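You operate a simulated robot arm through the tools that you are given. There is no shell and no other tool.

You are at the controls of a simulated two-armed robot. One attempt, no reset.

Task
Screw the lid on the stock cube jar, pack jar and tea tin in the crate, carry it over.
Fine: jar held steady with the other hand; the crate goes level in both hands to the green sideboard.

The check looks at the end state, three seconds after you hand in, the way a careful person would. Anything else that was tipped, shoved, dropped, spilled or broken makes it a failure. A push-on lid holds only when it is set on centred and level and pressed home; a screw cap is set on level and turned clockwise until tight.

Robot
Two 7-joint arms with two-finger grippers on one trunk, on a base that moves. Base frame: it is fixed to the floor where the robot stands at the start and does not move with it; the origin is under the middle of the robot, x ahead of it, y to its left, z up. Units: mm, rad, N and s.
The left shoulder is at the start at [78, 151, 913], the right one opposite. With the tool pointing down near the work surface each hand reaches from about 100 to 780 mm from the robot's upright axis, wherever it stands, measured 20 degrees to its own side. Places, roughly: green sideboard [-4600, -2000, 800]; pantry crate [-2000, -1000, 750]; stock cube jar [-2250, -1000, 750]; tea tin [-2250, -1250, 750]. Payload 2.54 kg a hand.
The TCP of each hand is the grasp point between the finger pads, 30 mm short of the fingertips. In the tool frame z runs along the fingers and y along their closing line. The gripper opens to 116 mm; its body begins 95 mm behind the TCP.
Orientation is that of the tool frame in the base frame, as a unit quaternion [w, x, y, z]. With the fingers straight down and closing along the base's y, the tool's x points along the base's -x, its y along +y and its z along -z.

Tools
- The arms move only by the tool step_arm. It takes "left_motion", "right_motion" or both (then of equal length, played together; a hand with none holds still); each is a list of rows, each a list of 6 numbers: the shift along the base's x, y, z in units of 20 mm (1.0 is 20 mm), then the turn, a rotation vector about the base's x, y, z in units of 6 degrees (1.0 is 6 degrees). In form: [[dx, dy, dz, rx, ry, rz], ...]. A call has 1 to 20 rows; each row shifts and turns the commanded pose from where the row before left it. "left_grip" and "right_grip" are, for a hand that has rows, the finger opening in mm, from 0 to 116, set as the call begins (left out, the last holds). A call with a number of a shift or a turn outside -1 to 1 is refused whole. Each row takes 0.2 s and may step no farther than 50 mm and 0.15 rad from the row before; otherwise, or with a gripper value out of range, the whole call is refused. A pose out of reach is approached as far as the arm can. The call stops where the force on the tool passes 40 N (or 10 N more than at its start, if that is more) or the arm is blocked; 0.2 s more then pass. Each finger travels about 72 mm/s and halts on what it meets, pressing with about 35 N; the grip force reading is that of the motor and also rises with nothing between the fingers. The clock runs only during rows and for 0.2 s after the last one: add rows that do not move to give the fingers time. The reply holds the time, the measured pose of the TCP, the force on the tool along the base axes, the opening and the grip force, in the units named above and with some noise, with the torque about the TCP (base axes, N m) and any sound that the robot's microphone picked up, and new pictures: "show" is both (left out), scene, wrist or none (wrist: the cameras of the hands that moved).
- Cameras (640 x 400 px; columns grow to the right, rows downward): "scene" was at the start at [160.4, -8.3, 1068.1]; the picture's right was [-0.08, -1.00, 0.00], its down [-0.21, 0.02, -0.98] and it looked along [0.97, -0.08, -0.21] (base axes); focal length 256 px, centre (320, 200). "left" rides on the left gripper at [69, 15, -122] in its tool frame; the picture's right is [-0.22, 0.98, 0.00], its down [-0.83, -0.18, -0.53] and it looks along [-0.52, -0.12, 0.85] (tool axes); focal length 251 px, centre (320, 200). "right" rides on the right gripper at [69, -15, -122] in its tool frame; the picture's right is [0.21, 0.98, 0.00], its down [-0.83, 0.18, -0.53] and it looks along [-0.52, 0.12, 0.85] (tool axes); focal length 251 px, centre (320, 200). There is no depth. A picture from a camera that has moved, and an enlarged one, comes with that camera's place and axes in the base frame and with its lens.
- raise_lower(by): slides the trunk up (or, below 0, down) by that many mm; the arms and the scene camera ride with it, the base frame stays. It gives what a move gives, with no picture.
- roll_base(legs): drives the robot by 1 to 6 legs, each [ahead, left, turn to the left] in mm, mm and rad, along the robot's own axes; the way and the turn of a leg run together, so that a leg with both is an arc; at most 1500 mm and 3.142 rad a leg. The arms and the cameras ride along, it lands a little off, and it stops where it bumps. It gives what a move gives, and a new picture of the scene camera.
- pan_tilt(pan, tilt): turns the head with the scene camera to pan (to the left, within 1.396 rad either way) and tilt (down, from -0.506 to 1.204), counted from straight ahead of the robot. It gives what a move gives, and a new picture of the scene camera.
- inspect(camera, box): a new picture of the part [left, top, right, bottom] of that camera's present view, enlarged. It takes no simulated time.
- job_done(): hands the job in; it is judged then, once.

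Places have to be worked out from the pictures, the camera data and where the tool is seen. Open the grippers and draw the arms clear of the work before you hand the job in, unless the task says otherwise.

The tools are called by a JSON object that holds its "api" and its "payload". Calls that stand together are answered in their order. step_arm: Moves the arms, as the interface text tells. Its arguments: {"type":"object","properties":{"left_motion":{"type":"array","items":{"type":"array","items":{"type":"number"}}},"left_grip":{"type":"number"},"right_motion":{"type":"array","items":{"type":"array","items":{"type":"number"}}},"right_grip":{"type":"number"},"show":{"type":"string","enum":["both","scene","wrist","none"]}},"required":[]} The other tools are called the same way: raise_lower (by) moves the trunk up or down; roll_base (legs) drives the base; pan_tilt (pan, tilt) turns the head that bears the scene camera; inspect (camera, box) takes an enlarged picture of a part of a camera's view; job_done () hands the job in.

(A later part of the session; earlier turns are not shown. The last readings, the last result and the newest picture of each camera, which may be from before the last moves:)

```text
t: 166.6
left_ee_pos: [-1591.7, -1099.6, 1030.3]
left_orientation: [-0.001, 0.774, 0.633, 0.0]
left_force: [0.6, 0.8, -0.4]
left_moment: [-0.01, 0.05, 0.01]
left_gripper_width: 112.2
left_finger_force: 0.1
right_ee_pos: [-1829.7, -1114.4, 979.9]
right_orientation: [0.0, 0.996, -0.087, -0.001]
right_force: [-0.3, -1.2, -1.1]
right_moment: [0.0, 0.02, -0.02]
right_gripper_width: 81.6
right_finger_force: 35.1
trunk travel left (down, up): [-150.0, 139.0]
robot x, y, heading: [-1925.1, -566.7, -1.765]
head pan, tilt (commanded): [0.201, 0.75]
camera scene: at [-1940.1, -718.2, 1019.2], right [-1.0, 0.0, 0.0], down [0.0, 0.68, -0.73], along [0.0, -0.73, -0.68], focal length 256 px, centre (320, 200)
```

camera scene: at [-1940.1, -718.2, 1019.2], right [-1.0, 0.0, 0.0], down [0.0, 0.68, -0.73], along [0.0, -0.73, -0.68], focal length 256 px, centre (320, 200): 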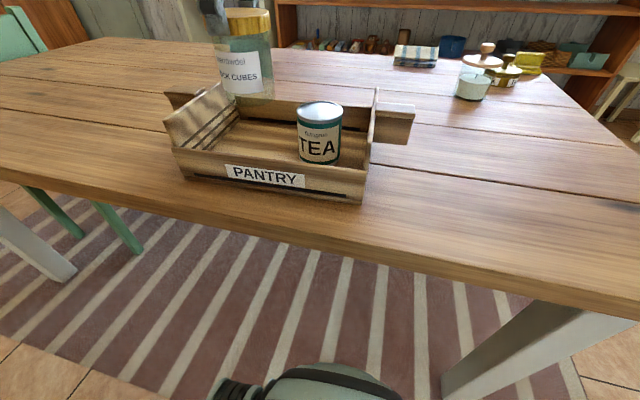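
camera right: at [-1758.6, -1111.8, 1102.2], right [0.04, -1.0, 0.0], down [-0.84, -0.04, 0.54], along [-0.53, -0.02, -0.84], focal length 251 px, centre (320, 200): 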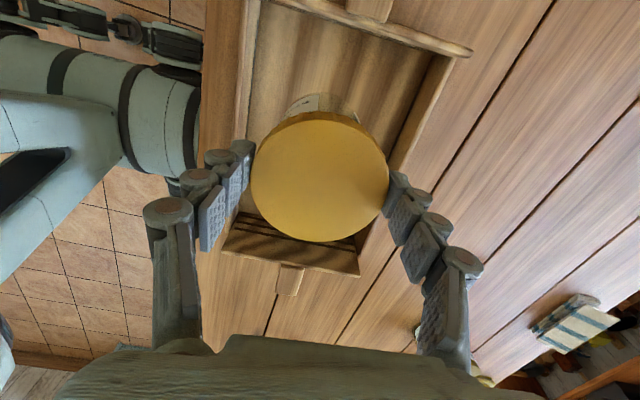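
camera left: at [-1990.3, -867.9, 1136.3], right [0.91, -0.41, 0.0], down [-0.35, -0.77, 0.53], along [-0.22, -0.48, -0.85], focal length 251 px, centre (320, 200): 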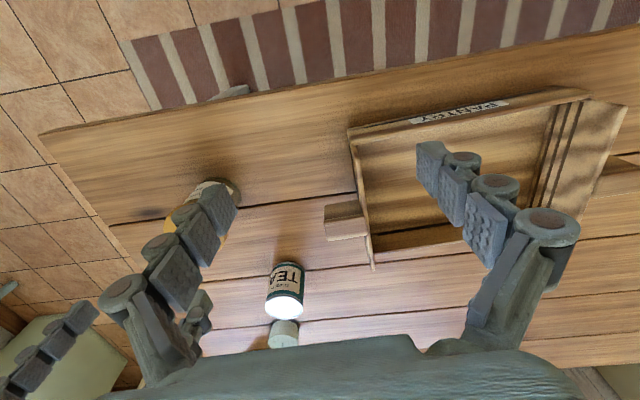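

Good view. The arm is at its limit at this height; lower ~35 mm first, then centre the jar in the crate's depth.

{"api": "step_arm", "payload": {"right_motion": [[0, 0, -0.5, 0, 0, 0], [0, 0, -0.6, 0, 0, 0], [0, 0, -0.6, 0, 0, 0], [0.1, -0.25, 0, 0, 0, 0], [0.05, -0.25, 0, 0, 0, 0], [0, 0, 0, 0, 0, 0]], "show": "both"}}

{"api": "inspect", "payload": {"camera": "scene", "box": [140, 0, 440, 220]}}

```text
t: 168.0
left_ee_pos: [-1591.6, -1099.5, 1030.9]
left_orientation: [-0.002, 0.775, 0.632, 0.0]
left_force: [-0.1, 0.2, 0.0]
left_moment: [0.0, 0.01, -0.02]
left_gripper_width: 112.2
left_finger_force: 0.0
right_ee_pos: [-1827.9, -1126.4, 946.0]
right_orientation: [-0.001, 0.996, -0.087, -0.002]
right_force: [0.6, 0.4, -2.5]
right_moment: [0.0, 0.0, 0.0]
right_gripper_width: 81.4
right_finger_force: 34.9
trunk travel left (down, up): [-150.0, 139.0]
robot x, y, heading: [-1925.7, -572.2, -1.774]
head pan, tilt (commanded): [0.201, 0.75]
camera scene: at [-1940.0, -718.2, 1019.2], right [-1.0, 0.0, 0.0], down [0.0, 0.68, -0.73], along [0.0, -0.73, -0.68], focal length 256 px, centre (320, 200)
camera right: at [-1755.8, -1123.2, 1068.4], right [0.04, -1.0, 0.0], down [-0.84, -0.04, 0.54], along [-0.54, -0.02, -0.84], focal length 251 px, centre (320, 200)
```

scene: 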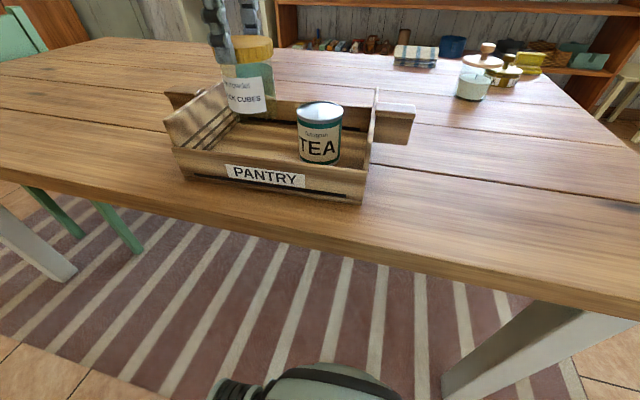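
right: 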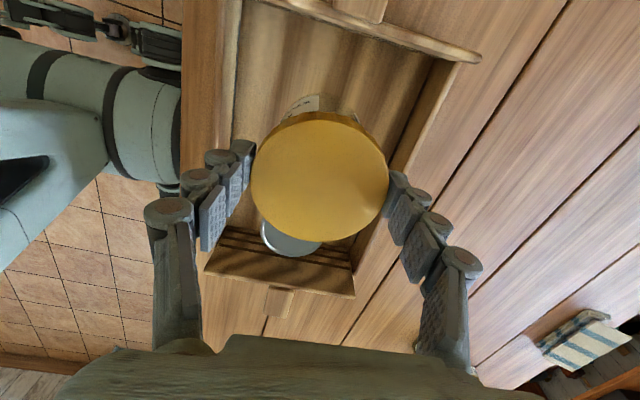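

```text
1.82 times, centred on (290, 110) of scene
camera zoom: at [-1940.0, -718.2, 1019.2], right [-1.0, 0.0, 0.0], down [0.0, 0.68, -0.73], along [0.0, -0.73, -0.68], focal length 466 px, centre (374, 364)
```

zoom: 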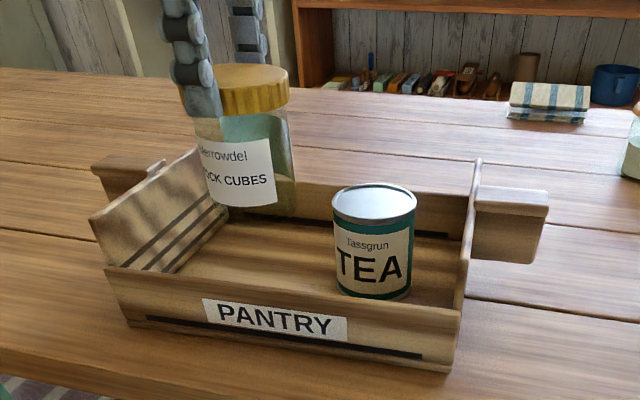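

Jar is well placed above the left half. Lower to just above the floor, then gently to contact.

{"api": "step_arm", "payload": {"right_motion": [[0, 0, -0.5, 0, 0, 0], [0, 0, -0.6, 0, 0, 0], [0, 0, -0.6, 0, 0, 0], [0, 0, -0.6, 0, 0, 0], [0, 0, -0.4, 0, 0, 0], [0, 0, 0, 0, 0, 0]], "show": "both"}}

{"api": "inspect", "payload": {"camera": "scene", "box": [140, 0, 440, 220]}}

{"api": "step_arm", "payload": {"right_motion": [[0, 0, -0.1, 0, 0, 0], [0, 0, -0.1, 0, 0, 0], [0, 0, 0, 0, 0, 0]], "show": "none"}}

```text
t: 169.4
left_ee_pos: [-1590.9, -1099.9, 1031.1]
left_orientation: [-0.003, 0.774, 0.633, -0.001]
left_force: [0.2, 0.2, 0.2]
left_moment: [0.0, 0.0, 0.01]
left_gripper_width: 112.3
left_finger_force: 0.1
right_ee_pos: [-1828.8, -1125.3, 892.9]
right_orientation: [-0.001, 0.996, -0.087, -0.002]
right_force: [0.3, 0.0, -2.5]
right_moment: [0.07, 0.0, 0.02]
right_gripper_width: 81.5
right_finger_force: 35.3
trunk travel left (down, up): [-150.0, 139.0]
robot x, y, heading: [-1923.5, -568.5, -1.769]
head pan, tilt (commanded): [0.201, 0.75]
camera scene: at [-1940.0, -718.2, 1019.2], right [-1.0, 0.0, 0.0], down [0.0, 0.68, -0.73], along [0.0, -0.73, -0.68], focal length 256 px, centre (320, 200)
camera right: at [-1756.3, -1122.3, 1014.4], right [0.04, -1.0, 0.0], down [-0.84, -0.04, 0.54], along [-0.54, -0.02, -0.84], focal length 251 px, centre (320, 200)
```

scene: 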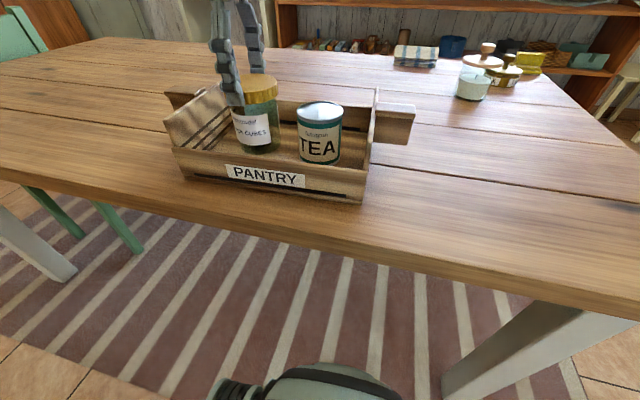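
right: 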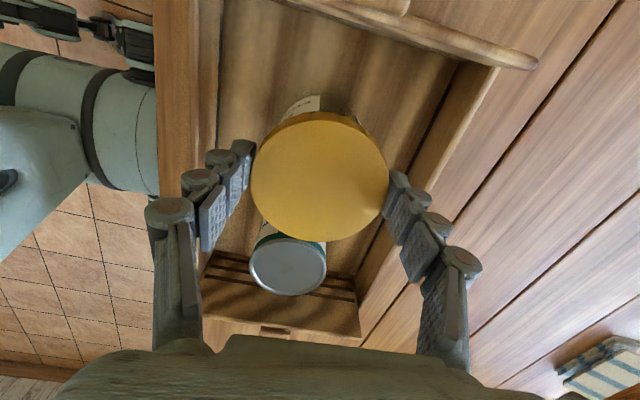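

```text
1.82 times, centred on (290, 110) of scene
camera zoom: at [-1940.0, -718.2, 1019.2], right [-1.0, 0.0, 0.0], down [0.0, 0.68, -0.73], along [0.0, -0.73, -0.68], focal length 466 px, centre (374, 364)
```

zoom: 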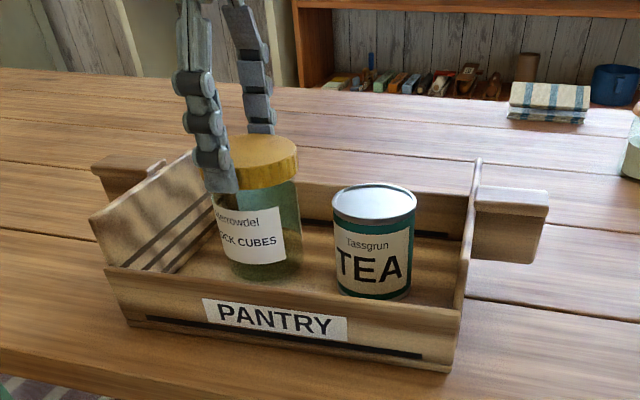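

```text
t: 170.2
left_ee_pos: [-1591.9, -1100.0, 1031.1]
left_orientation: [-0.002, 0.775, 0.633, 0.0]
left_force: [-0.3, 0.7, 0.6]
left_moment: [-0.01, 0.01, 0.02]
left_gripper_width: 112.1
left_finger_force: 0.1
right_ee_pos: [-1827.1, -1126.6, 888.9]
right_orientation: [0.0, 0.996, -0.087, -0.002]
right_force: [-0.3, 0.1, -2.4]
right_moment: [-0.05, -0.04, 0.0]
right_gripper_width: 81.3
right_finger_force: 34.6
trunk travel left (down, up): [-150.0, 139.0]
robot x, y, heading: [-1925.6, -569.7, -1.771]
head pan, tilt (commanded): [0.201, 0.75]
```

{"api": "step_arm", "payload": {"right_motion": [[0, 0, -0.1, 0, 0, 0], [0, 0, -0.1, 0, 0, 0], [0, 0, 0, 0, 0, 0]], "show": "none"}}

{"api": "step_arm", "payload": {"right_motion": [[0, 0, -0.1, 0, 0, 0], [0, 0, 0, 0, 0, 0]], "show": "none"}}

{"api": "step_arm", "payload": {"right_motion": [[0, 0, -0.1, 0, 0, 0], [0, 0, 0, 0, 0, 0]], "show": "none"}}

```text
t: 171.0
left_ee_pos: [-1591.2, -1098.2, 1031.0]
left_orientation: [-0.002, 0.774, 0.633, 0.0]
left_force: [-0.1, 0.1, -0.1]
left_moment: [0.01, 0.01, -0.03]
left_gripper_width: 111.9
left_finger_force: 0.1
right_ee_pos: [-1827.3, -1125.7, 883.7]
right_orientation: [-0.001, 0.996, -0.086, -0.001]
right_force: [0.1, -0.6, -1.2]
right_moment: [-0.02, -0.05, 0.01]
right_gripper_width: 81.1
right_finger_force: 35.3
trunk travel left (down, up): [-150.0, 139.0]
robot x, y, heading: [-1926.0, -566.9, -1.767]
head pan, tilt (commanded): [0.201, 0.75]
```

```text
t: 171.6
left_ee_pos: [-1590.7, -1100.0, 1030.8]
left_orientation: [-0.002, 0.774, 0.633, 0.0]
left_force: [0.5, -0.3, -0.8]
left_moment: [-0.01, -0.03, -0.02]
left_gripper_width: 111.8
left_finger_force: 0.0
right_ee_pos: [-1828.4, -1125.8, 884.5]
right_orientation: [0.0, 0.996, -0.088, -0.001]
right_force: [-0.2, -0.9, 4.0]
right_moment: [-0.01, -0.04, 0.0]
right_gripper_width: 81.1
right_finger_force: 35.0
trunk travel left (down, up): [-150.0, 139.0]
robot x, y, heading: [-1923.6, -568.8, -1.767]
head pan, tilt (commanded): [0.201, 0.75]
```

```text
t: 172.2
left_ee_pos: [-1590.9, -1097.6, 1032.3]
left_orientation: [-0.001, 0.774, 0.633, -0.001]
left_force: [1.2, -0.1, 0.2]
left_moment: [0.0, -0.02, 0.0]
left_gripper_width: 112.2
left_finger_force: 0.0
right_ee_pos: [-1829.1, -1125.1, 883.7]
right_orientation: [0.001, 0.996, -0.088, -0.001]
right_force: [-0.2, -5.1, 20.3]
right_moment: [0.13, 0.12, 0.04]
right_gripper_width: 80.7
right_finger_force: 35.0
trunk travel left (down, up): [-150.0, 139.0]
robot x, y, heading: [-1926.1, -566.9, -1.771]
head pan, tilt (commanded): [0.201, 0.75]
```

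Jar rests on the crate floor (20 N). Ease off, open, and lift the hand straight up.

{"api": "step_arm", "payload": {"right_motion": [[0, 0, 0.07, 0, 0, 0], [0, 0, 0, 0, 0, 0], [0, 0, 0, 0, 0, 0], [0, 0, 0, 0, 0, 0], [0, 0, 0.3, 0, 0, 0], [0, 0, 0.6, 0, 0, 0], [0, 0, 0.9, 0, 0, 0], [0, 0, 0.9, 0, 0, 0], [0, 0, 0.9, 0, 0, 0], [0, 0, 0, 0, 0, 0]], "right_grip": 104, "show": "both"}}

{"api": "inspect", "payload": {"camera": "scene", "box": [140, 40, 440, 220]}}

```text
t: 174.4
left_ee_pos: [-1591.5, -1099.4, 1030.6]
left_orientation: [-0.001, 0.774, 0.633, -0.001]
left_force: [0.4, 0.2, 0.2]
left_moment: [0.01, -0.02, -0.01]
left_gripper_width: 111.9
left_finger_force: 0.3
right_ee_pos: [-1827.8, -1125.6, 953.1]
right_orientation: [0.0, 0.996, -0.088, -0.001]
right_force: [-0.1, 0.5, -0.5]
right_moment: [0.02, 0.02, 0.01]
right_gripper_width: 104.1
right_finger_force: 0.1
trunk travel left (down, up): [-150.0, 139.0]
robot x, y, heading: [-1926.7, -565.1, -1.774]
head pan, tilt (commanded): [0.201, 0.75]
camera scene: at [-1940.0, -718.1, 1019.2], right [-1.0, 0.0, 0.0], down [0.0, 0.68, -0.73], along [0.0, -0.73, -0.68], focal length 256 px, centre (320, 200)
camera right: at [-1756.5, -1122.7, 1076.5], right [0.04, -1.0, 0.0], down [-0.84, -0.04, 0.54], along [-0.53, -0.02, -0.84], focal length 251 px, centre (320, 200)
```

scene: 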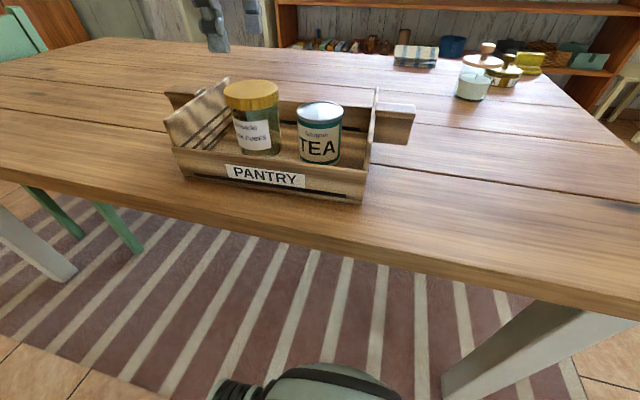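
right: 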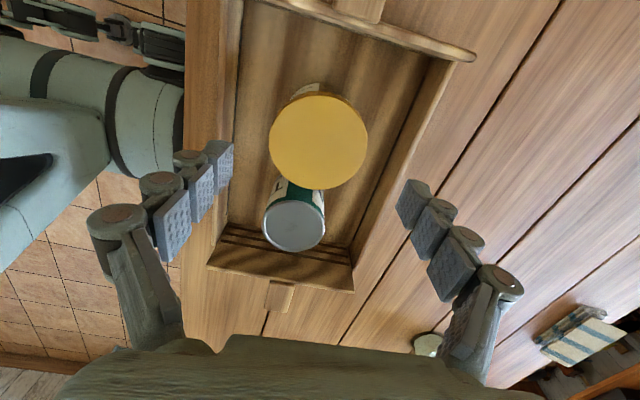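

```text
2.13 times, centred on (290, 130) of scene
camera zoom: at [-1940.0, -718.1, 1019.2], right [-1.0, 0.0, 0.0], down [0.0, 0.68, -0.73], along [0.0, -0.73, -0.68], focal length 546 px, centre (384, 349)
```

zoom: 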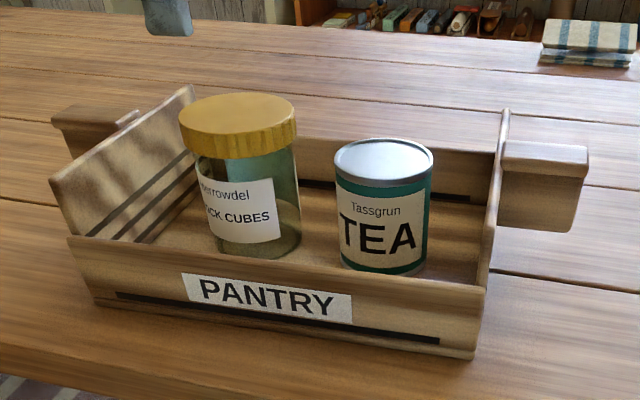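

Both items are in the crate, upright. I retract the right hand, then shift the base left ~150 mm so the crate is centred for a two-handed lift.

{"api": "step_arm", "payload": {"right_motion": [[0, 0.2, 0.5, 0, 0, 0], [-0.5, 0.64, 0.3, 0, 0, 0], [-0.9, 0.7, 0.2, 0, 0, 0], [-0.9, 0.7, 0.2, 0, 0, 0], [-0.9, 0.7, 0.1, 0, 0, 0], [-0.9, 0.7, 0.1, 0, 0, 0], [-0.9, 0.6, 0, 0, 0, 0], [-0.9, 0.6, 0, 0, 0, 0], [-0.9, 0.6, 0, 0, 0, 0], [-0.9, 0.5, 0, 0, 0, 0], [0, 0, 0, 0, 0, 0]], "right_grip": 90, "show": "none"}}

{"api": "roll_base", "payload": {"legs": [[0, 150, -0.015]]}}

{"api": "pan_tilt", "payload": {"pan": 0.0, "tilt": 0.75}}

```text
t: 176.8
left_ee_pos: [-1591.5, -1099.9, 1030.3]
left_orientation: [-0.002, 0.774, 0.633, -0.001]
left_force: [0.1, -0.7, -0.8]
left_moment: [-0.01, -0.01, 0.03]
left_gripper_width: 112.2
left_finger_force: 0.0
right_ee_pos: [-1982.8, -1008.1, 982.5]
right_orientation: [0.0, 0.996, -0.088, -0.002]
right_force: [-0.2, 0.4, 0.5]
right_moment: [0.01, 0.0, -0.01]
right_gripper_width: 89.9
right_finger_force: 0.0
trunk travel left (down, up): [-150.0, 139.0]
robot x, y, heading: [-1926.4, -563.8, -1.772]
head pan, tilt (commanded): [0.201, 0.75]
```

```text
t: 178.9
left_ee_pos: [-1451.7, -1135.6, 1030.6]
left_orientation: [-0.001, 0.78, 0.626, 0.0]
left_force: [0.3, -0.1, 0.0]
left_moment: [-0.01, -0.02, -0.02]
left_gripper_width: 112.1
left_finger_force: 0.1
right_ee_pos: [-1842.0, -1038.5, 982.2]
right_orientation: [-0.001, 0.996, -0.094, -0.002]
right_force: [0.3, 0.3, -0.5]
right_moment: [0.01, 0.03, 0.02]
right_gripper_width: 90.1
right_finger_force: 0.1
trunk travel left (down, up): [-150.0, 139.0]
robot x, y, heading: [-1775.8, -596.0, -1.782]
head pan, tilt (commanded): [0.201, 0.75]
camera scene: at [-1794.8, -748.7, 1019.2], right [-1.0, 0.01, 0.0], down [0.01, 0.68, -0.73], along [-0.01, -0.73, -0.68], focal length 256 px, centre (320, 200)
```

scene: 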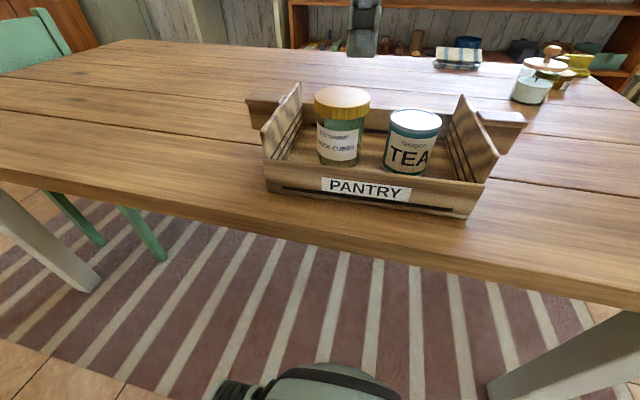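

```text
t: 179.7
left_ee_pos: [-1451.4, -1135.6, 1031.9]
left_orientation: [-0.002, 0.78, 0.626, -0.001]
left_force: [0.1, 0.4, 0.5]
left_moment: [-0.03, 0.03, 0.0]
left_gripper_width: 111.9
left_finger_force: 0.0
right_ee_pos: [-1842.6, -1038.7, 981.9]
right_orientation: [0.0, 0.996, -0.094, -0.001]
right_force: [-0.2, 0.6, 0.6]
right_moment: [-0.02, -0.02, 0.03]
right_gripper_width: 89.9
right_finger_force: 0.0
trunk travel left (down, up): [-150.0, 139.0]
robot x, y, heading: [-1780.8, -598.8, -1.784]
head pan, tilt (commanded): [0.0, 0.75]
camera scene: at [-1811.4, -746.8, 1019.2], right [-0.98, 0.21, 0.0], down [0.14, 0.67, -0.73], along [-0.15, -0.71, -0.68], focal length 256 px, centre (320, 200)
```

scene: 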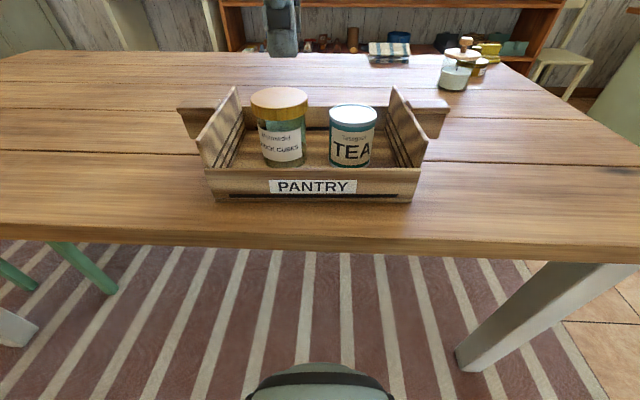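

The crate is now centred in front. Zoom in on the handles to measure them.

{"api": "inspect", "payload": {"camera": "scene", "box": [160, 70, 320, 220]}}

{"api": "inspect", "payload": {"camera": "scene", "box": [320, 70, 480, 220]}}

{"api": "inspect", "payload": {"camera": "right", "box": [0, 0, 640, 400]}}

{"api": "inspect", "payload": {"camera": "left", "box": [0, 0, 640, 400]}}

```text
2.67 times, centred on (240, 145) of scene
camera zoom: at [-1811.4, -746.8, 1019.2], right [-0.98, 0.21, 0.0], down [0.14, 0.67, -0.73], along [-0.15, -0.71, -0.68], focal length 683 px, centre (533, 347)
```

zoom: 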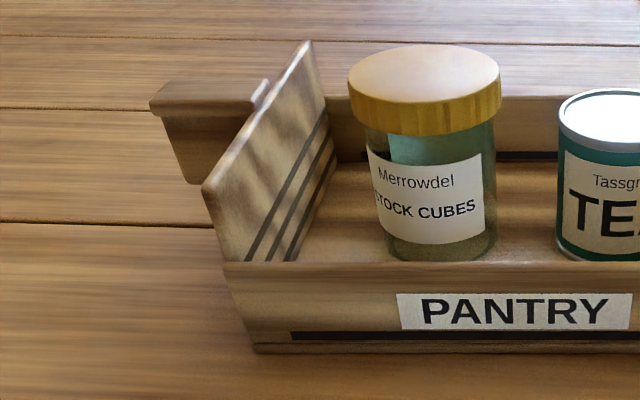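

```text
2.67 times, centred on (400, 145) of scene
camera zoom: at [-1811.4, -746.8, 1019.2], right [-0.98, 0.21, 0.0], down [0.14, 0.67, -0.73], along [-0.15, -0.71, -0.68], focal length 683 px, centre (107, 347)
```

zoom: 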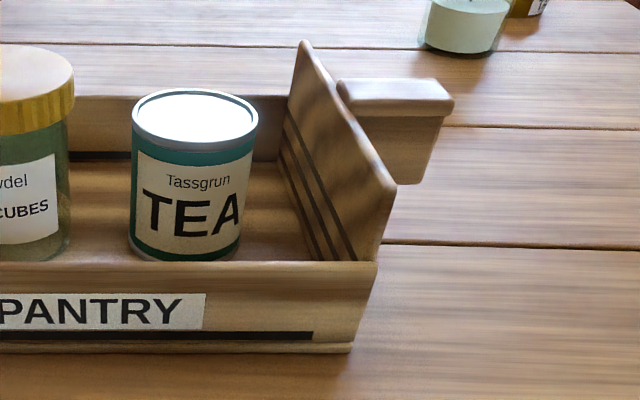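

```text
1.00 times, centred on (320, 200) of right (not enlarged: the box is as wide or as high as the picture)
camera zoom: at [-1770.0, -1036.2, 1104.4], right [0.03, -1.0, 0.0], down [-0.84, -0.02, 0.54], along [-0.54, -0.01, -0.84], focal length 251 px, centre (320, 200)
```

zoom: 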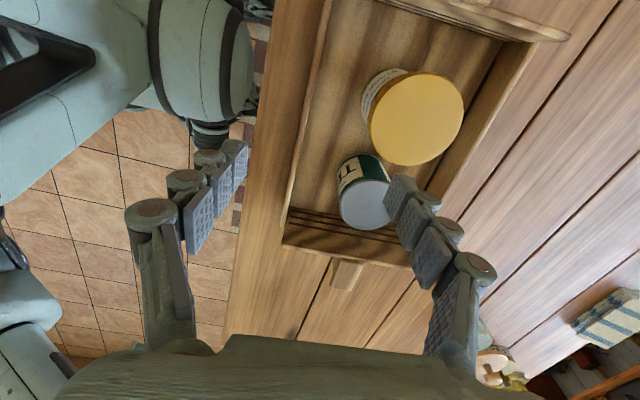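

```text
1.00 times, centred on (320, 200) of left (not enlarged: the box is as wide or as high as the picture)
camera zoom: at [-1422.2, -1071.5, 1154.3], right [0.91, -0.42, 0.0], down [-0.35, -0.77, 0.53], along [-0.23, -0.48, -0.85], focal length 251 px, centre (320, 200)
```

zoom: 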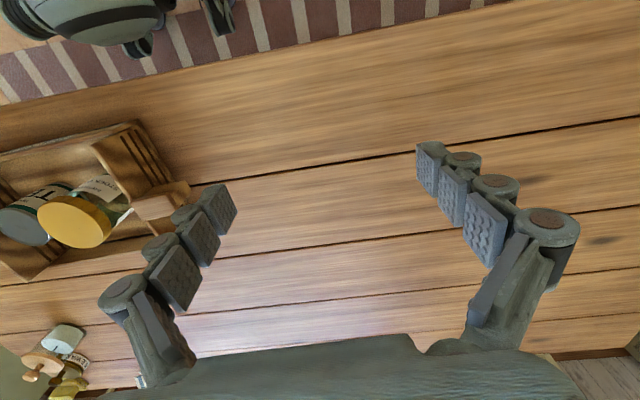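

Handles: right ≈(-2050,-1079), left ≈(-1711.5,-1152.5), tops z≈864, ~33 mm wide fore-aft. I bring both hands above them, turning the left wrist +90° so both close fore-aft.

{"api": "step_arm", "payload": {"left_motion": [[-0.8125, -0.053, -0.1, 0, 0, 0.94], [-0.8125, -0.053, -0.2, 0, 0, 0.94], [-0.8125, -0.053, -0.23, 0, 0, 0.94], [-0.8125, -0.053, -0.23, 0, 0, 0.94], [-0.8125, -0.053, -0.23, 0, 0, 0.94], [-0.8125, -0.053, -0.23, 0, 0, 0.94], [-0.8125, -0.053, -0.23, 0, 0, 0.94], [-0.8125, -0.053, -0.23, 0, 0, 0.94], [-0.8125, -0.053, -0.23, 0, 0, 0.94], [-0.8125, -0.053, -0.23, 0, 0, 0.94], [-0.8125, -0.053, -0.23, 0, 0, 0.94], [-0.8125, -0.053, -0.23, 0, 0, 0.94], [-0.8125, -0.053, -0.23, 0, 0, 0.94], [-0.8125, -0.053, -0.23, 0, 0, 0.94], [-0.8125, -0.053, -0.23, 0, 0, 0.94], [-0.8125, -0.053, -0.23, 0, 0, 0.94], [0, 0, 0, 0, 0, 0]], "right_motion": [[-0.648, -0.126, -0.07, 0, 0, -0.017], [-0.648, -0.126, -0.07, 0, 0, -0.017], [-0.648, -0.126, -0.07, 0, 0, -0.017], [-0.648, -0.126, -0.07, 0, 0, -0.017], [-0.648, -0.126, -0.07, 0, 0, -0.017], [-0.648, -0.126, -0.07, 0, 0, -0.017], [-0.648, -0.126, -0.07, 0, 0, -0.017], [-0.648, -0.126, -0.07, 0, 0, -0.017], [-0.648, -0.126, -0.07, 0, 0, -0.017], [-0.648, -0.126, -0.07, 0, 0, -0.017], [-0.648, -0.126, -0.07, 0, 0, -0.017], [-0.648, -0.126, -0.07, 0, 0, -0.017], [-0.648, -0.126, -0.07, 0, 0, -0.017], [-0.648, -0.126, -0.07, 0, 0, -0.017], [-0.648, -0.126, -0.07, 0, 0, -0.017], [-0.648, -0.126, -0.07, 0, 0, -0.017], [0, 0, 0, 0, 0, 0]], "left_grip": 80, "right_grip": 80, "show": "both"}}

```text
t: 183.2
left_ee_pos: [-1710.2, -1153.1, 960.7]
left_orientation: [-0.001, 0.105, 0.994, -0.002]
left_force: [0.0, 0.0, 0.2]
left_moment: [0.01, 0.03, -0.01]
left_gripper_width: 80.4
left_finger_force: 0.0
right_ee_pos: [-2049.1, -1077.3, 959.5]
right_orientation: [0.0, 0.994, -0.109, -0.002]
right_force: [-0.1, 0.5, 0.6]
right_moment: [0.0, 0.02, 0.03]
right_gripper_width: 80.0
right_finger_force: 0.1
trunk travel left (down, up): [-150.0, 139.0]
robot x, y, heading: [-1778.2, -600.8, -1.786]
head pan, tilt (commanded): [0.0, 0.75]
camera scene: at [-1811.4, -746.8, 1019.2], right [-0.98, 0.21, 0.0], down [0.14, 0.67, -0.73], along [-0.16, -0.71, -0.68], focal length 256 px, centre (320, 200)
camera right: at [-1977.1, -1077.9, 1081.3], right [0.0, -1.0, 0.0], down [-0.84, 0.0, 0.54], along [-0.54, 0.0, -0.84], focal length 251 px, centre (320, 200)
camera left: at [-1775.1, -1123.4, 1083.9], right [0.41, 0.91, 0.0], down [0.77, -0.35, 0.53], along [0.48, -0.22, -0.85], focal length 251 px, centre (320, 200)
```

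scene: 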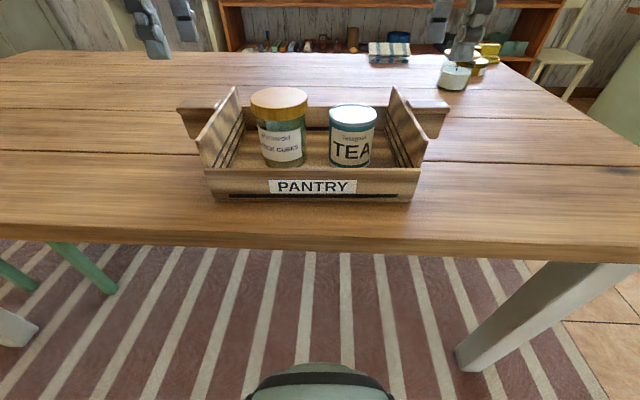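
right: 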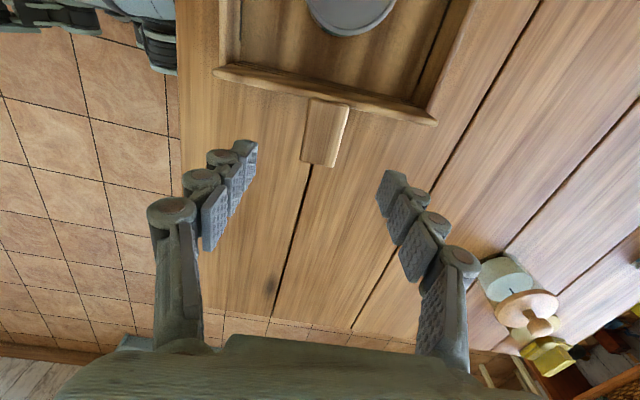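
left: 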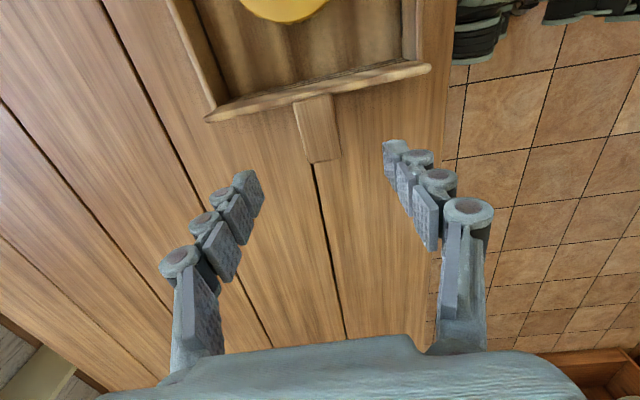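

Hands are above the handles; small corrections (right (+3,-4.5), left (-6.5,+1) mm), then descend to z≈890 and check.

{"api": "step_arm", "payload": {"left_motion": [[-0.16, 0.02, -0.5, 0, 0, 0], [-0.16, 0.02, -0.7, 0, 0, 0], [0, 0, -0.8, 0, 0, 0], [0, 0, -0.8, 0, 0, 0], [0, 0, -0.7, 0, 0, 0], [0, 0, 0, 0, 0, 0]], "right_motion": [[0.075, -0.11, -0.5, 0, 0, 0], [0.075, -0.11, -0.7, 0, 0, 0], [0, 0, -0.8, 0, 0, 0], [0, 0, -0.8, 0, 0, 0], [0, 0, -0.7, 0, 0, 0], [0, 0, 0, 0, 0, 0]], "show": "both"}}

{"api": "inspect", "payload": {"camera": "scene", "box": [140, 20, 500, 240]}}

```text
t: 184.7
left_ee_pos: [-1716.7, -1152.3, 892.0]
left_orientation: [-0.001, 0.106, 0.994, -0.001]
left_force: [-0.1, -0.6, -0.8]
left_moment: [-0.01, -0.01, 0.02]
left_gripper_width: 79.6
left_finger_force: 0.1
right_ee_pos: [-2047.4, -1083.9, 889.4]
right_orientation: [-0.001, 0.994, -0.108, -0.002]
right_force: [-0.3, 0.5, 0.4]
right_moment: [0.01, -0.03, -0.01]
right_gripper_width: 79.8
right_finger_force: 0.0
trunk travel left (down, up): [-150.0, 139.0]
robot x, y, heading: [-1779.6, -597.6, -1.784]
head pan, tilt (commanded): [0.0, 0.75]
camera scene: at [-1811.4, -746.8, 1019.2], right [-0.98, 0.21, 0.0], down [0.14, 0.67, -0.73], along [-0.16, -0.71, -0.68], focal length 256 px, centre (320, 200)
camera right: at [-1975.9, -1084.0, 1011.5], right [0.0, -1.0, 0.0], down [-0.84, 0.0, 0.54], along [-0.54, 0.0, -0.84], focal length 251 px, centre (320, 200)
camera left: at [-1781.5, -1122.8, 1015.1], right [0.41, 0.91, 0.0], down [0.77, -0.35, 0.53], along [0.48, -0.22, -0.85], focal length 251 px, centre (320, 200)
```

scene: 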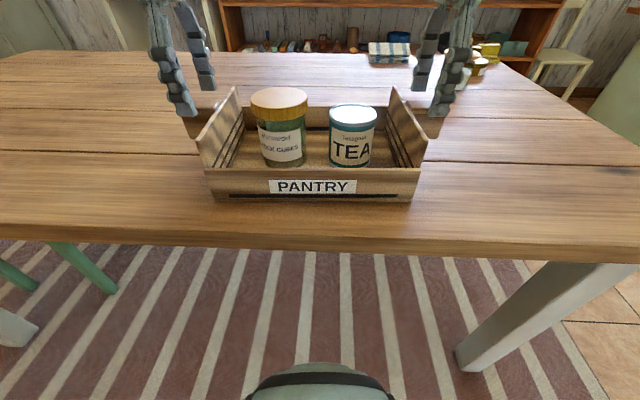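
right: 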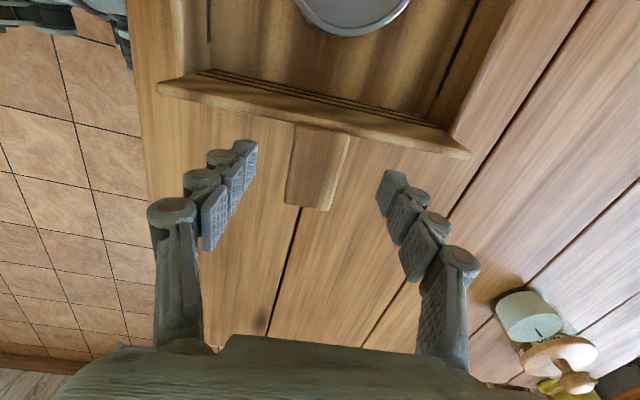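
left: 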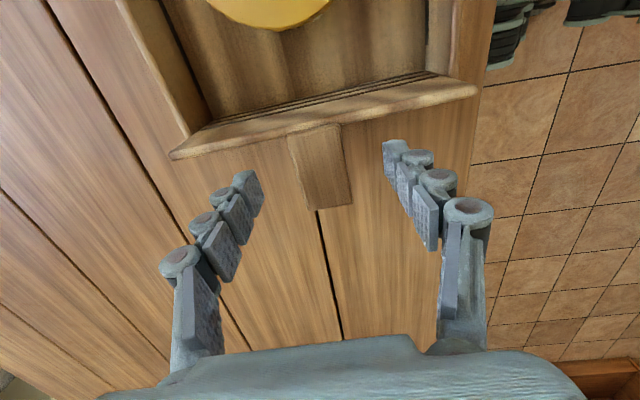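

```text
1.78 times, centred on (320, 130) of scene
camera zoom: at [-1811.4, -746.8, 1019.2], right [-0.98, 0.21, 0.0], down [0.14, 0.67, -0.73], along [-0.16, -0.71, -0.68], focal length 455 px, centre (320, 324)
```

zoom: 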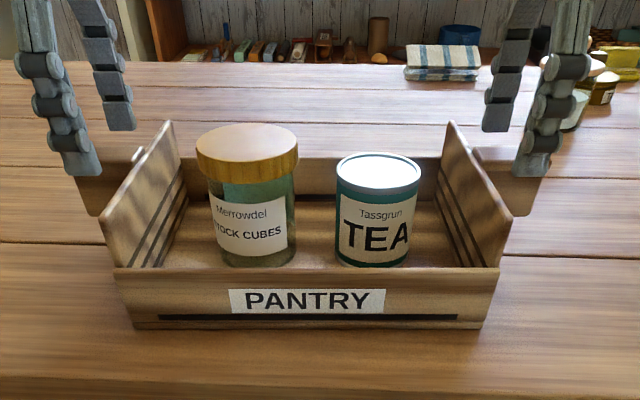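

Both handles are centred between the fingers. Descend to grasp height (z≈848).

{"api": "step_arm", "payload": {"left_motion": [[0, 0, -0.6, 0, 0, 0], [0, 0, -0.7, 0, 0, 0], [0, 0, -0.85, 0, 0, 0], [0, 0, 0, 0, 0, 0]], "right_motion": [[0.05, 0.07, -0.6, 0, 0, 0], [0, 0, -0.7, 0, 0, 0], [0, 0, -0.75, 0, 0, 0], [0, 0, 0, 0, 0, 0]], "show": "both"}}

{"api": "inspect", "payload": {"camera": "scene", "box": [140, 20, 500, 240]}}

```text
t: 185.7
left_ee_pos: [-1717.0, -1152.6, 847.3]
left_orientation: [-0.001, 0.106, 0.994, -0.002]
left_force: [-0.4, -0.7, 0.5]
left_moment: [0.01, -0.01, 0.0]
left_gripper_width: 80.1
left_finger_force: 0.1
right_ee_pos: [-2047.5, -1082.4, 847.9]
right_orientation: [0.0, 0.994, -0.11, -0.002]
right_force: [-0.7, 0.0, 0.4]
right_moment: [0.0, 0.01, -0.04]
right_gripper_width: 80.1
right_finger_force: 0.1
trunk travel left (down, up): [-150.0, 139.0]
robot x, y, heading: [-1780.5, -601.2, -1.791]
head pan, tilt (commanded): [0.0, 0.75]
camera scene: at [-1811.4, -746.9, 1019.2], right [-0.98, 0.21, 0.0], down [0.14, 0.67, -0.73], along [-0.16, -0.71, -0.68], focal length 256 px, centre (320, 200)
camera right: at [-1974.8, -1081.3, 970.4], right [0.0, -1.0, 0.0], down [-0.84, 0.0, 0.54], along [-0.54, 0.0, -0.84], focal length 251 px, centre (320, 200)
camera left: at [-1782.1, -1122.4, 970.9], right [0.42, 0.91, 0.0], down [0.77, -0.35, 0.53], along [0.48, -0.22, -0.85], focal length 251 px, centre (320, 200)
```

scene: 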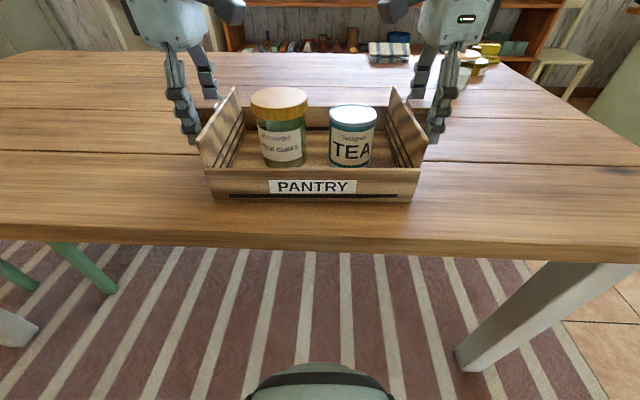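
right: 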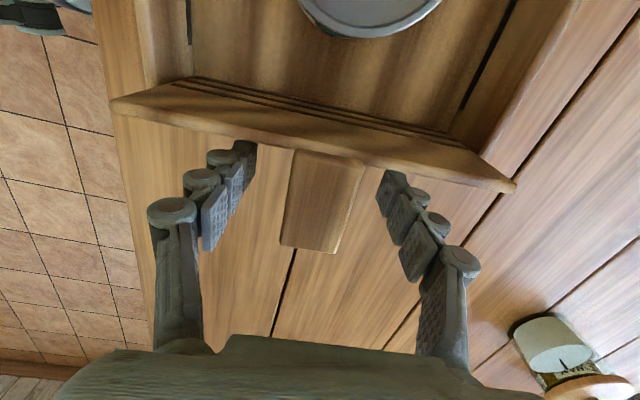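
left: 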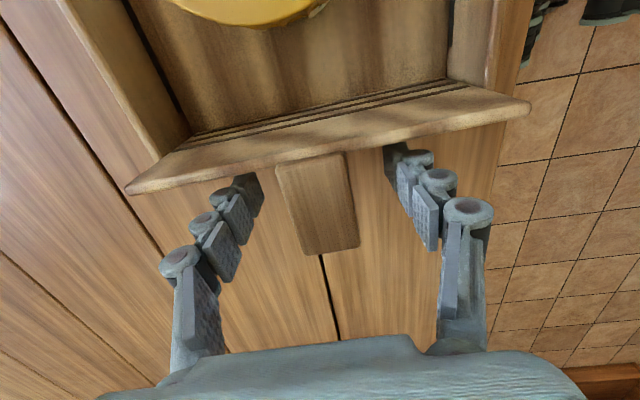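

```text
1.78 times, centred on (320, 130) of scene
camera zoom: at [-1811.4, -746.9, 1019.2], right [-0.98, 0.21, 0.0], down [0.14, 0.67, -0.73], along [-0.16, -0.71, -0.68], focal length 455 px, centre (320, 324)
```

zoom: 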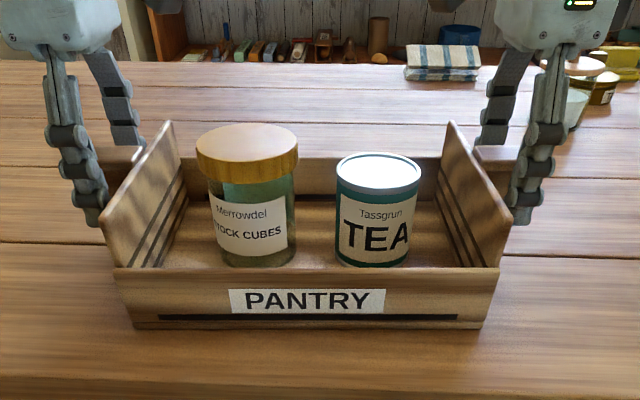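

Fingers straddle both handles with no contact force. Close both hands on the handles.

{"api": "step_arm", "payload": {"left_motion": [[0, 0, 0, 0, 0, 0], [0, 0, 0, 0, 0, 0], [0, 0, 0, 0, 0, 0], [0, 0, 0, 0, 0, 0], [0, 0, 0, 0, 0, 0]], "right_motion": [[0, 0, 0, 0, 0, 0], [0, 0, 0, 0, 0, 0], [0, 0, 0, 0, 0, 0], [0, 0, 0, 0, 0, 0], [0, 0, 0, 0, 0, 0]], "left_grip": 5, "right_grip": 5, "show": "both"}}

{"api": "inspect", "payload": {"camera": "scene", "box": [140, 20, 500, 240]}}

```text
t: 186.8
left_ee_pos: [-1716.6, -1151.7, 847.6]
left_orientation: [-0.001, 0.105, 0.994, -0.002]
left_force: [0.7, -0.1, -0.1]
left_moment: [0.09, 0.2, -0.1]
left_gripper_width: 31.6
left_finger_force: 35.0
right_ee_pos: [-2044.9, -1081.6, 849.2]
right_orientation: [0.0, 0.994, -0.108, -0.001]
right_force: [-1.8, 1.8, -0.5]
right_moment: [0.05, -0.16, 0.3]
right_gripper_width: 31.2
right_finger_force: 35.2
trunk travel left (down, up): [-150.0, 139.0]
robot x, y, heading: [-1778.4, -602.4, -1.784]
head pan, tilt (commanded): [0.0, 0.75]
camera scene: at [-1811.5, -746.8, 1019.2], right [-0.98, 0.21, 0.0], down [0.14, 0.67, -0.73], along [-0.16, -0.71, -0.68], focal length 256 px, centre (320, 200)
camera right: at [-1974.7, -1081.2, 970.5], right [0.0, -1.0, 0.0], down [-0.84, 0.0, 0.54], along [-0.54, 0.0, -0.84], focal length 251 px, centre (320, 200)
camera left: at [-1782.1, -1122.5, 970.9], right [0.42, 0.91, 0.0], down [0.77, -0.35, 0.53], along [0.48, -0.22, -0.85], focal length 251 px, centre (320, 200)
```

scene: 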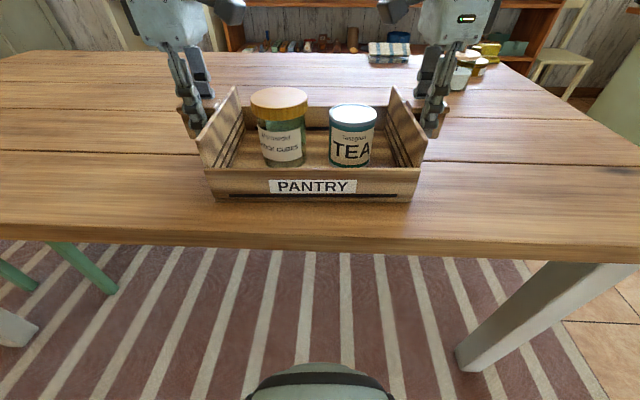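
right: 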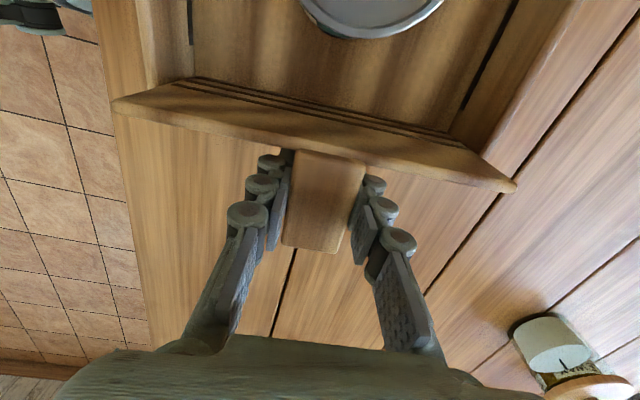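
left: 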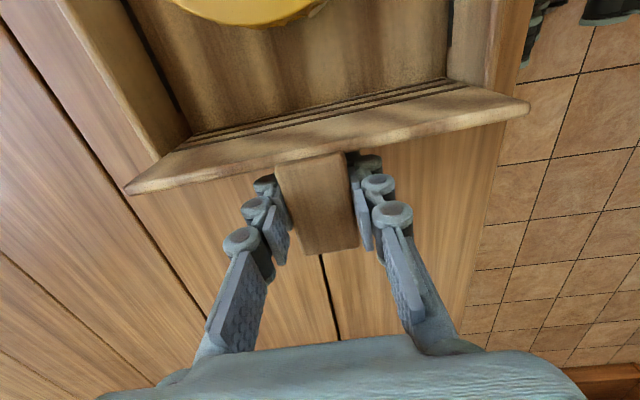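

```text
1.78 times, centred on (320, 130) of scene
camera zoom: at [-1811.5, -746.8, 1019.2], right [-0.98, 0.21, 0.0], down [0.14, 0.67, -0.73], along [-0.16, -0.71, -0.68], focal length 455 px, centre (320, 324)
```

zoom: 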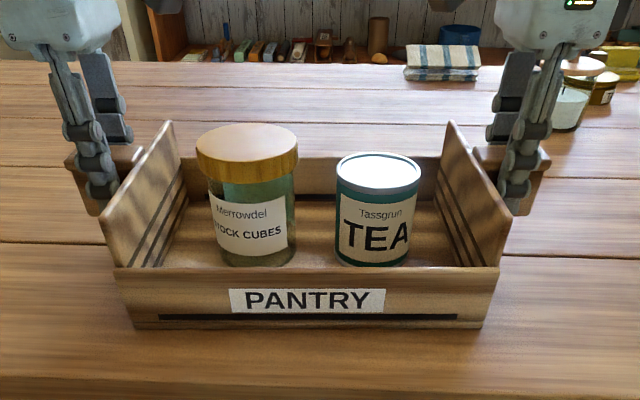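

Both handles gripped firmly (31 mm). Lift both hands together, slowly at first.

{"api": "step_arm", "payload": {"left_motion": [[0, 0, 0.2, 0, 0, 0], [0, 0, 0.2, 0, 0, 0], [0, 0, 0.2, 0, 0, 0], [0, 0, 0, 0, 0, 0]], "right_motion": [[0, 0, 0.2, 0, 0, 0], [0, 0, 0.2, 0, 0, 0], [0, 0, 0.2, 0, 0, 0], [0, 0, 0, 0, 0, 0]], "show": "scene"}}

{"api": "inspect", "payload": {"camera": "scene", "box": [140, 20, 500, 240]}}

```text
t: 187.8
left_ee_pos: [-1718.2, -1152.1, 858.5]
left_orientation: [0.0, 0.105, 0.995, -0.002]
left_force: [7.4, -2.2, 0.7]
left_moment: [0.29, 0.88, -0.05]
left_gripper_width: 31.7
left_finger_force: 35.6
right_ee_pos: [-2046.0, -1081.3, 861.3]
right_orientation: [-0.002, 0.994, -0.109, -0.003]
right_force: [-7.1, 2.9, -6.4]
right_moment: [0.0, 0.5, 0.35]
right_gripper_width: 31.5
right_finger_force: 35.3
trunk travel left (down, up): [-150.0, 139.0]
robot x, y, heading: [-1781.2, -601.4, -1.779]
head pan, tilt (commanded): [0.0, 0.75]
camera scene: at [-1811.5, -747.2, 1019.1], right [-0.98, 0.21, 0.0], down [0.14, 0.67, -0.73], along [-0.16, -0.71, -0.68], focal length 256 px, centre (320, 200)
```

scene: 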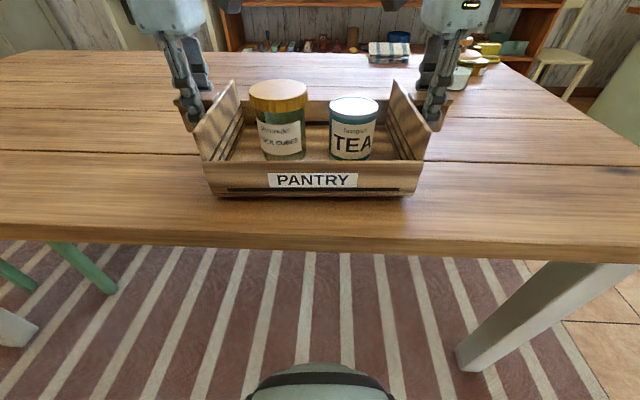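

```text
1.78 times, centred on (320, 130) of scene
camera zoom: at [-1811.5, -747.2, 1019.1], right [-0.98, 0.21, 0.0], down [0.14, 0.67, -0.73], along [-0.16, -0.71, -0.68], focal length 455 px, centre (320, 324)
```

zoom: 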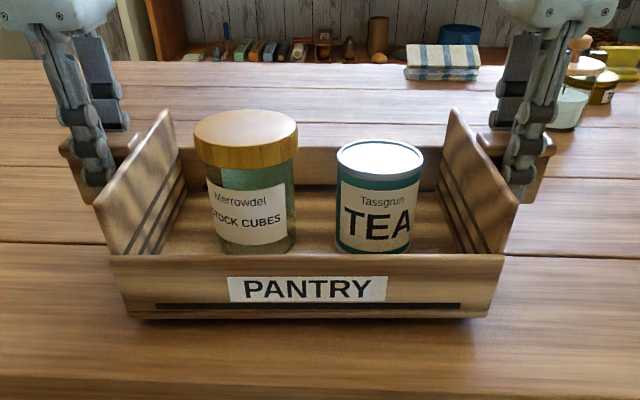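

The crate is off the table, level. Continue lifting.

{"api": "step_arm", "payload": {"left_motion": [[0, 0, 0.3, 0, 0, 0], [0, 0, 0.4, 0, 0, 0], [0, 0, 0.4, 0, 0, 0], [0, 0, 0.4, 0, 0, 0], [0, 0, 0, 0, 0, 0]], "right_motion": [[0, 0, 0.3, 0, 0, 0], [0, 0, 0.4, 0, 0, 0], [0, 0, 0.4, 0, 0, 0], [0, 0, 0.4, 0, 0, 0], [0, 0, 0, 0, 0, 0]], "show": "scene"}}

{"api": "inspect", "payload": {"camera": "scene", "box": [140, 20, 500, 240]}}

```text
t: 189.1
left_ee_pos: [-1718.0, -1154.0, 887.8]
left_orientation: [-0.002, 0.106, 0.994, -0.001]
left_force: [8.4, -1.7, 0.5]
left_moment: [0.16, 0.91, -0.28]
left_gripper_width: 31.7
left_finger_force: 35.0
right_ee_pos: [-2046.1, -1082.0, 890.6]
right_orientation: [-0.001, 0.994, -0.108, -0.001]
right_force: [-7.0, 1.1, -7.3]
right_moment: [0.12, 0.31, 0.24]
right_gripper_width: 31.5
right_finger_force: 35.3
trunk travel left (down, up): [-150.0, 139.0]
robot x, y, heading: [-1778.9, -598.3, -1.79]
head pan, tilt (commanded): [0.0, 0.75]
camera scene: at [-1811.5, -747.2, 1019.1], right [-0.98, 0.21, 0.0], down [0.14, 0.67, -0.73], along [-0.16, -0.71, -0.68], focal length 256 px, centre (320, 200)
```

scene: 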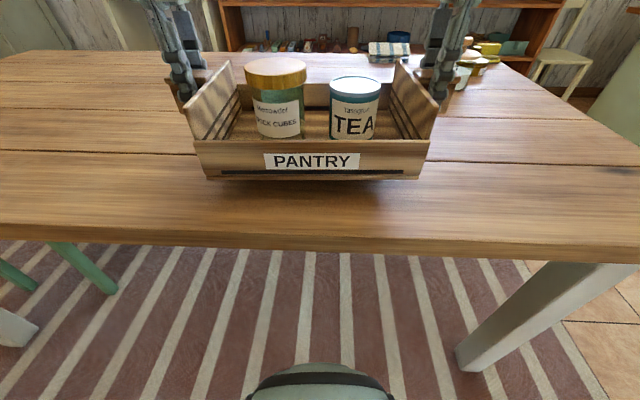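

```text
1.78 times, centred on (320, 130) of scene
camera zoom: at [-1811.5, -747.2, 1019.1], right [-0.98, 0.21, 0.0], down [0.14, 0.67, -0.73], along [-0.16, -0.71, -0.68], focal length 455 px, centre (320, 324)
```

zoom: 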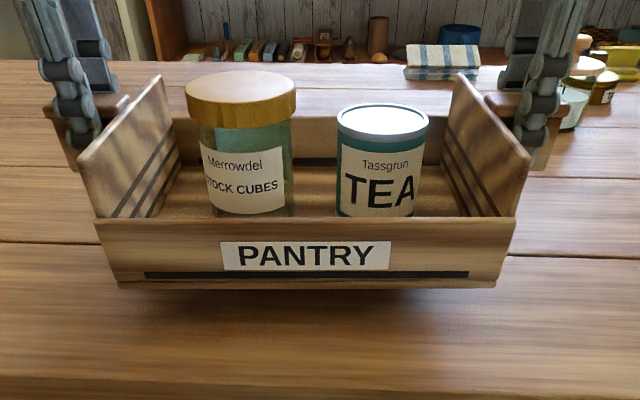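

Level. Left hand is ~1.2 mm low, so I trim it and raise both to z≈950 for carrying.

{"api": "step_arm", "payload": {"left_motion": [[0, 0, 0.36, 0, 0, 0], [0, 0, 0.5, 0, 0, 0], [0, 0, 0.5, 0, 0, 0], [0, 0, 0.5, 0, 0, 0], [0, 0, 0.5, 0, 0, 0], [0, 0, 0.5, 0, 0, 0], [0, 0, 0.2, 0, 0, 0], [0, 0, 0, 0, 0, 0]], "right_motion": [[0, 0, 0.3, 0, 0, 0], [0, 0, 0.5, 0, 0, 0], [0, 0, 0.5, 0, 0, 0], [0, 0, 0.5, 0, 0, 0], [0, 0, 0.5, 0, 0, 0], [0, 0, 0.5, 0, 0, 0], [0, 0, 0.2, 0, 0, 0], [0, 0, 0, 0, 0, 0]], "show": "scene"}}

```text
t: 190.8
left_ee_pos: [-1718.0, -1152.0, 950.7]
left_orientation: [-0.001, 0.106, 0.994, 0.0]
left_force: [1.0, 0.4, -9.3]
left_moment: [-0.14, -0.92, -0.13]
left_gripper_width: 31.5
left_finger_force: 34.9
right_ee_pos: [-2046.0, -1080.6, 951.4]
right_orientation: [-0.001, 0.994, -0.108, -0.001]
right_force: [-1.7, 0.3, 1.8]
right_moment: [-0.34, -1.01, 0.1]
right_gripper_width: 31.5
right_finger_force: 34.6
trunk travel left (down, up): [-150.0, 139.0]
robot x, y, heading: [-1780.9, -600.7, -1.787]
head pan, tilt (commanded): [0.0, 0.75]
camera scene: at [-1811.5, -747.2, 1019.1], right [-0.98, 0.21, 0.0], down [0.14, 0.67, -0.73], along [-0.16, -0.71, -0.68], focal length 256 px, centre (320, 200)
```

scene: 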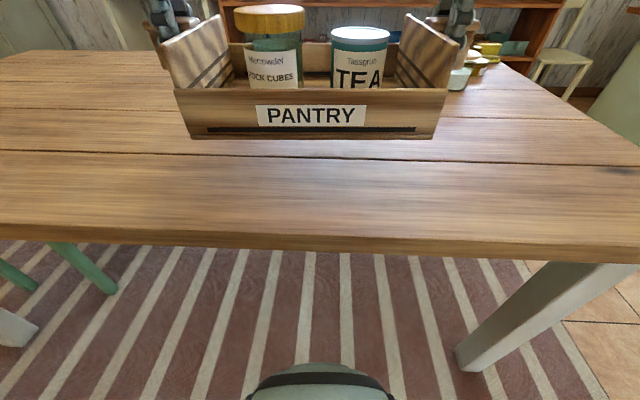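

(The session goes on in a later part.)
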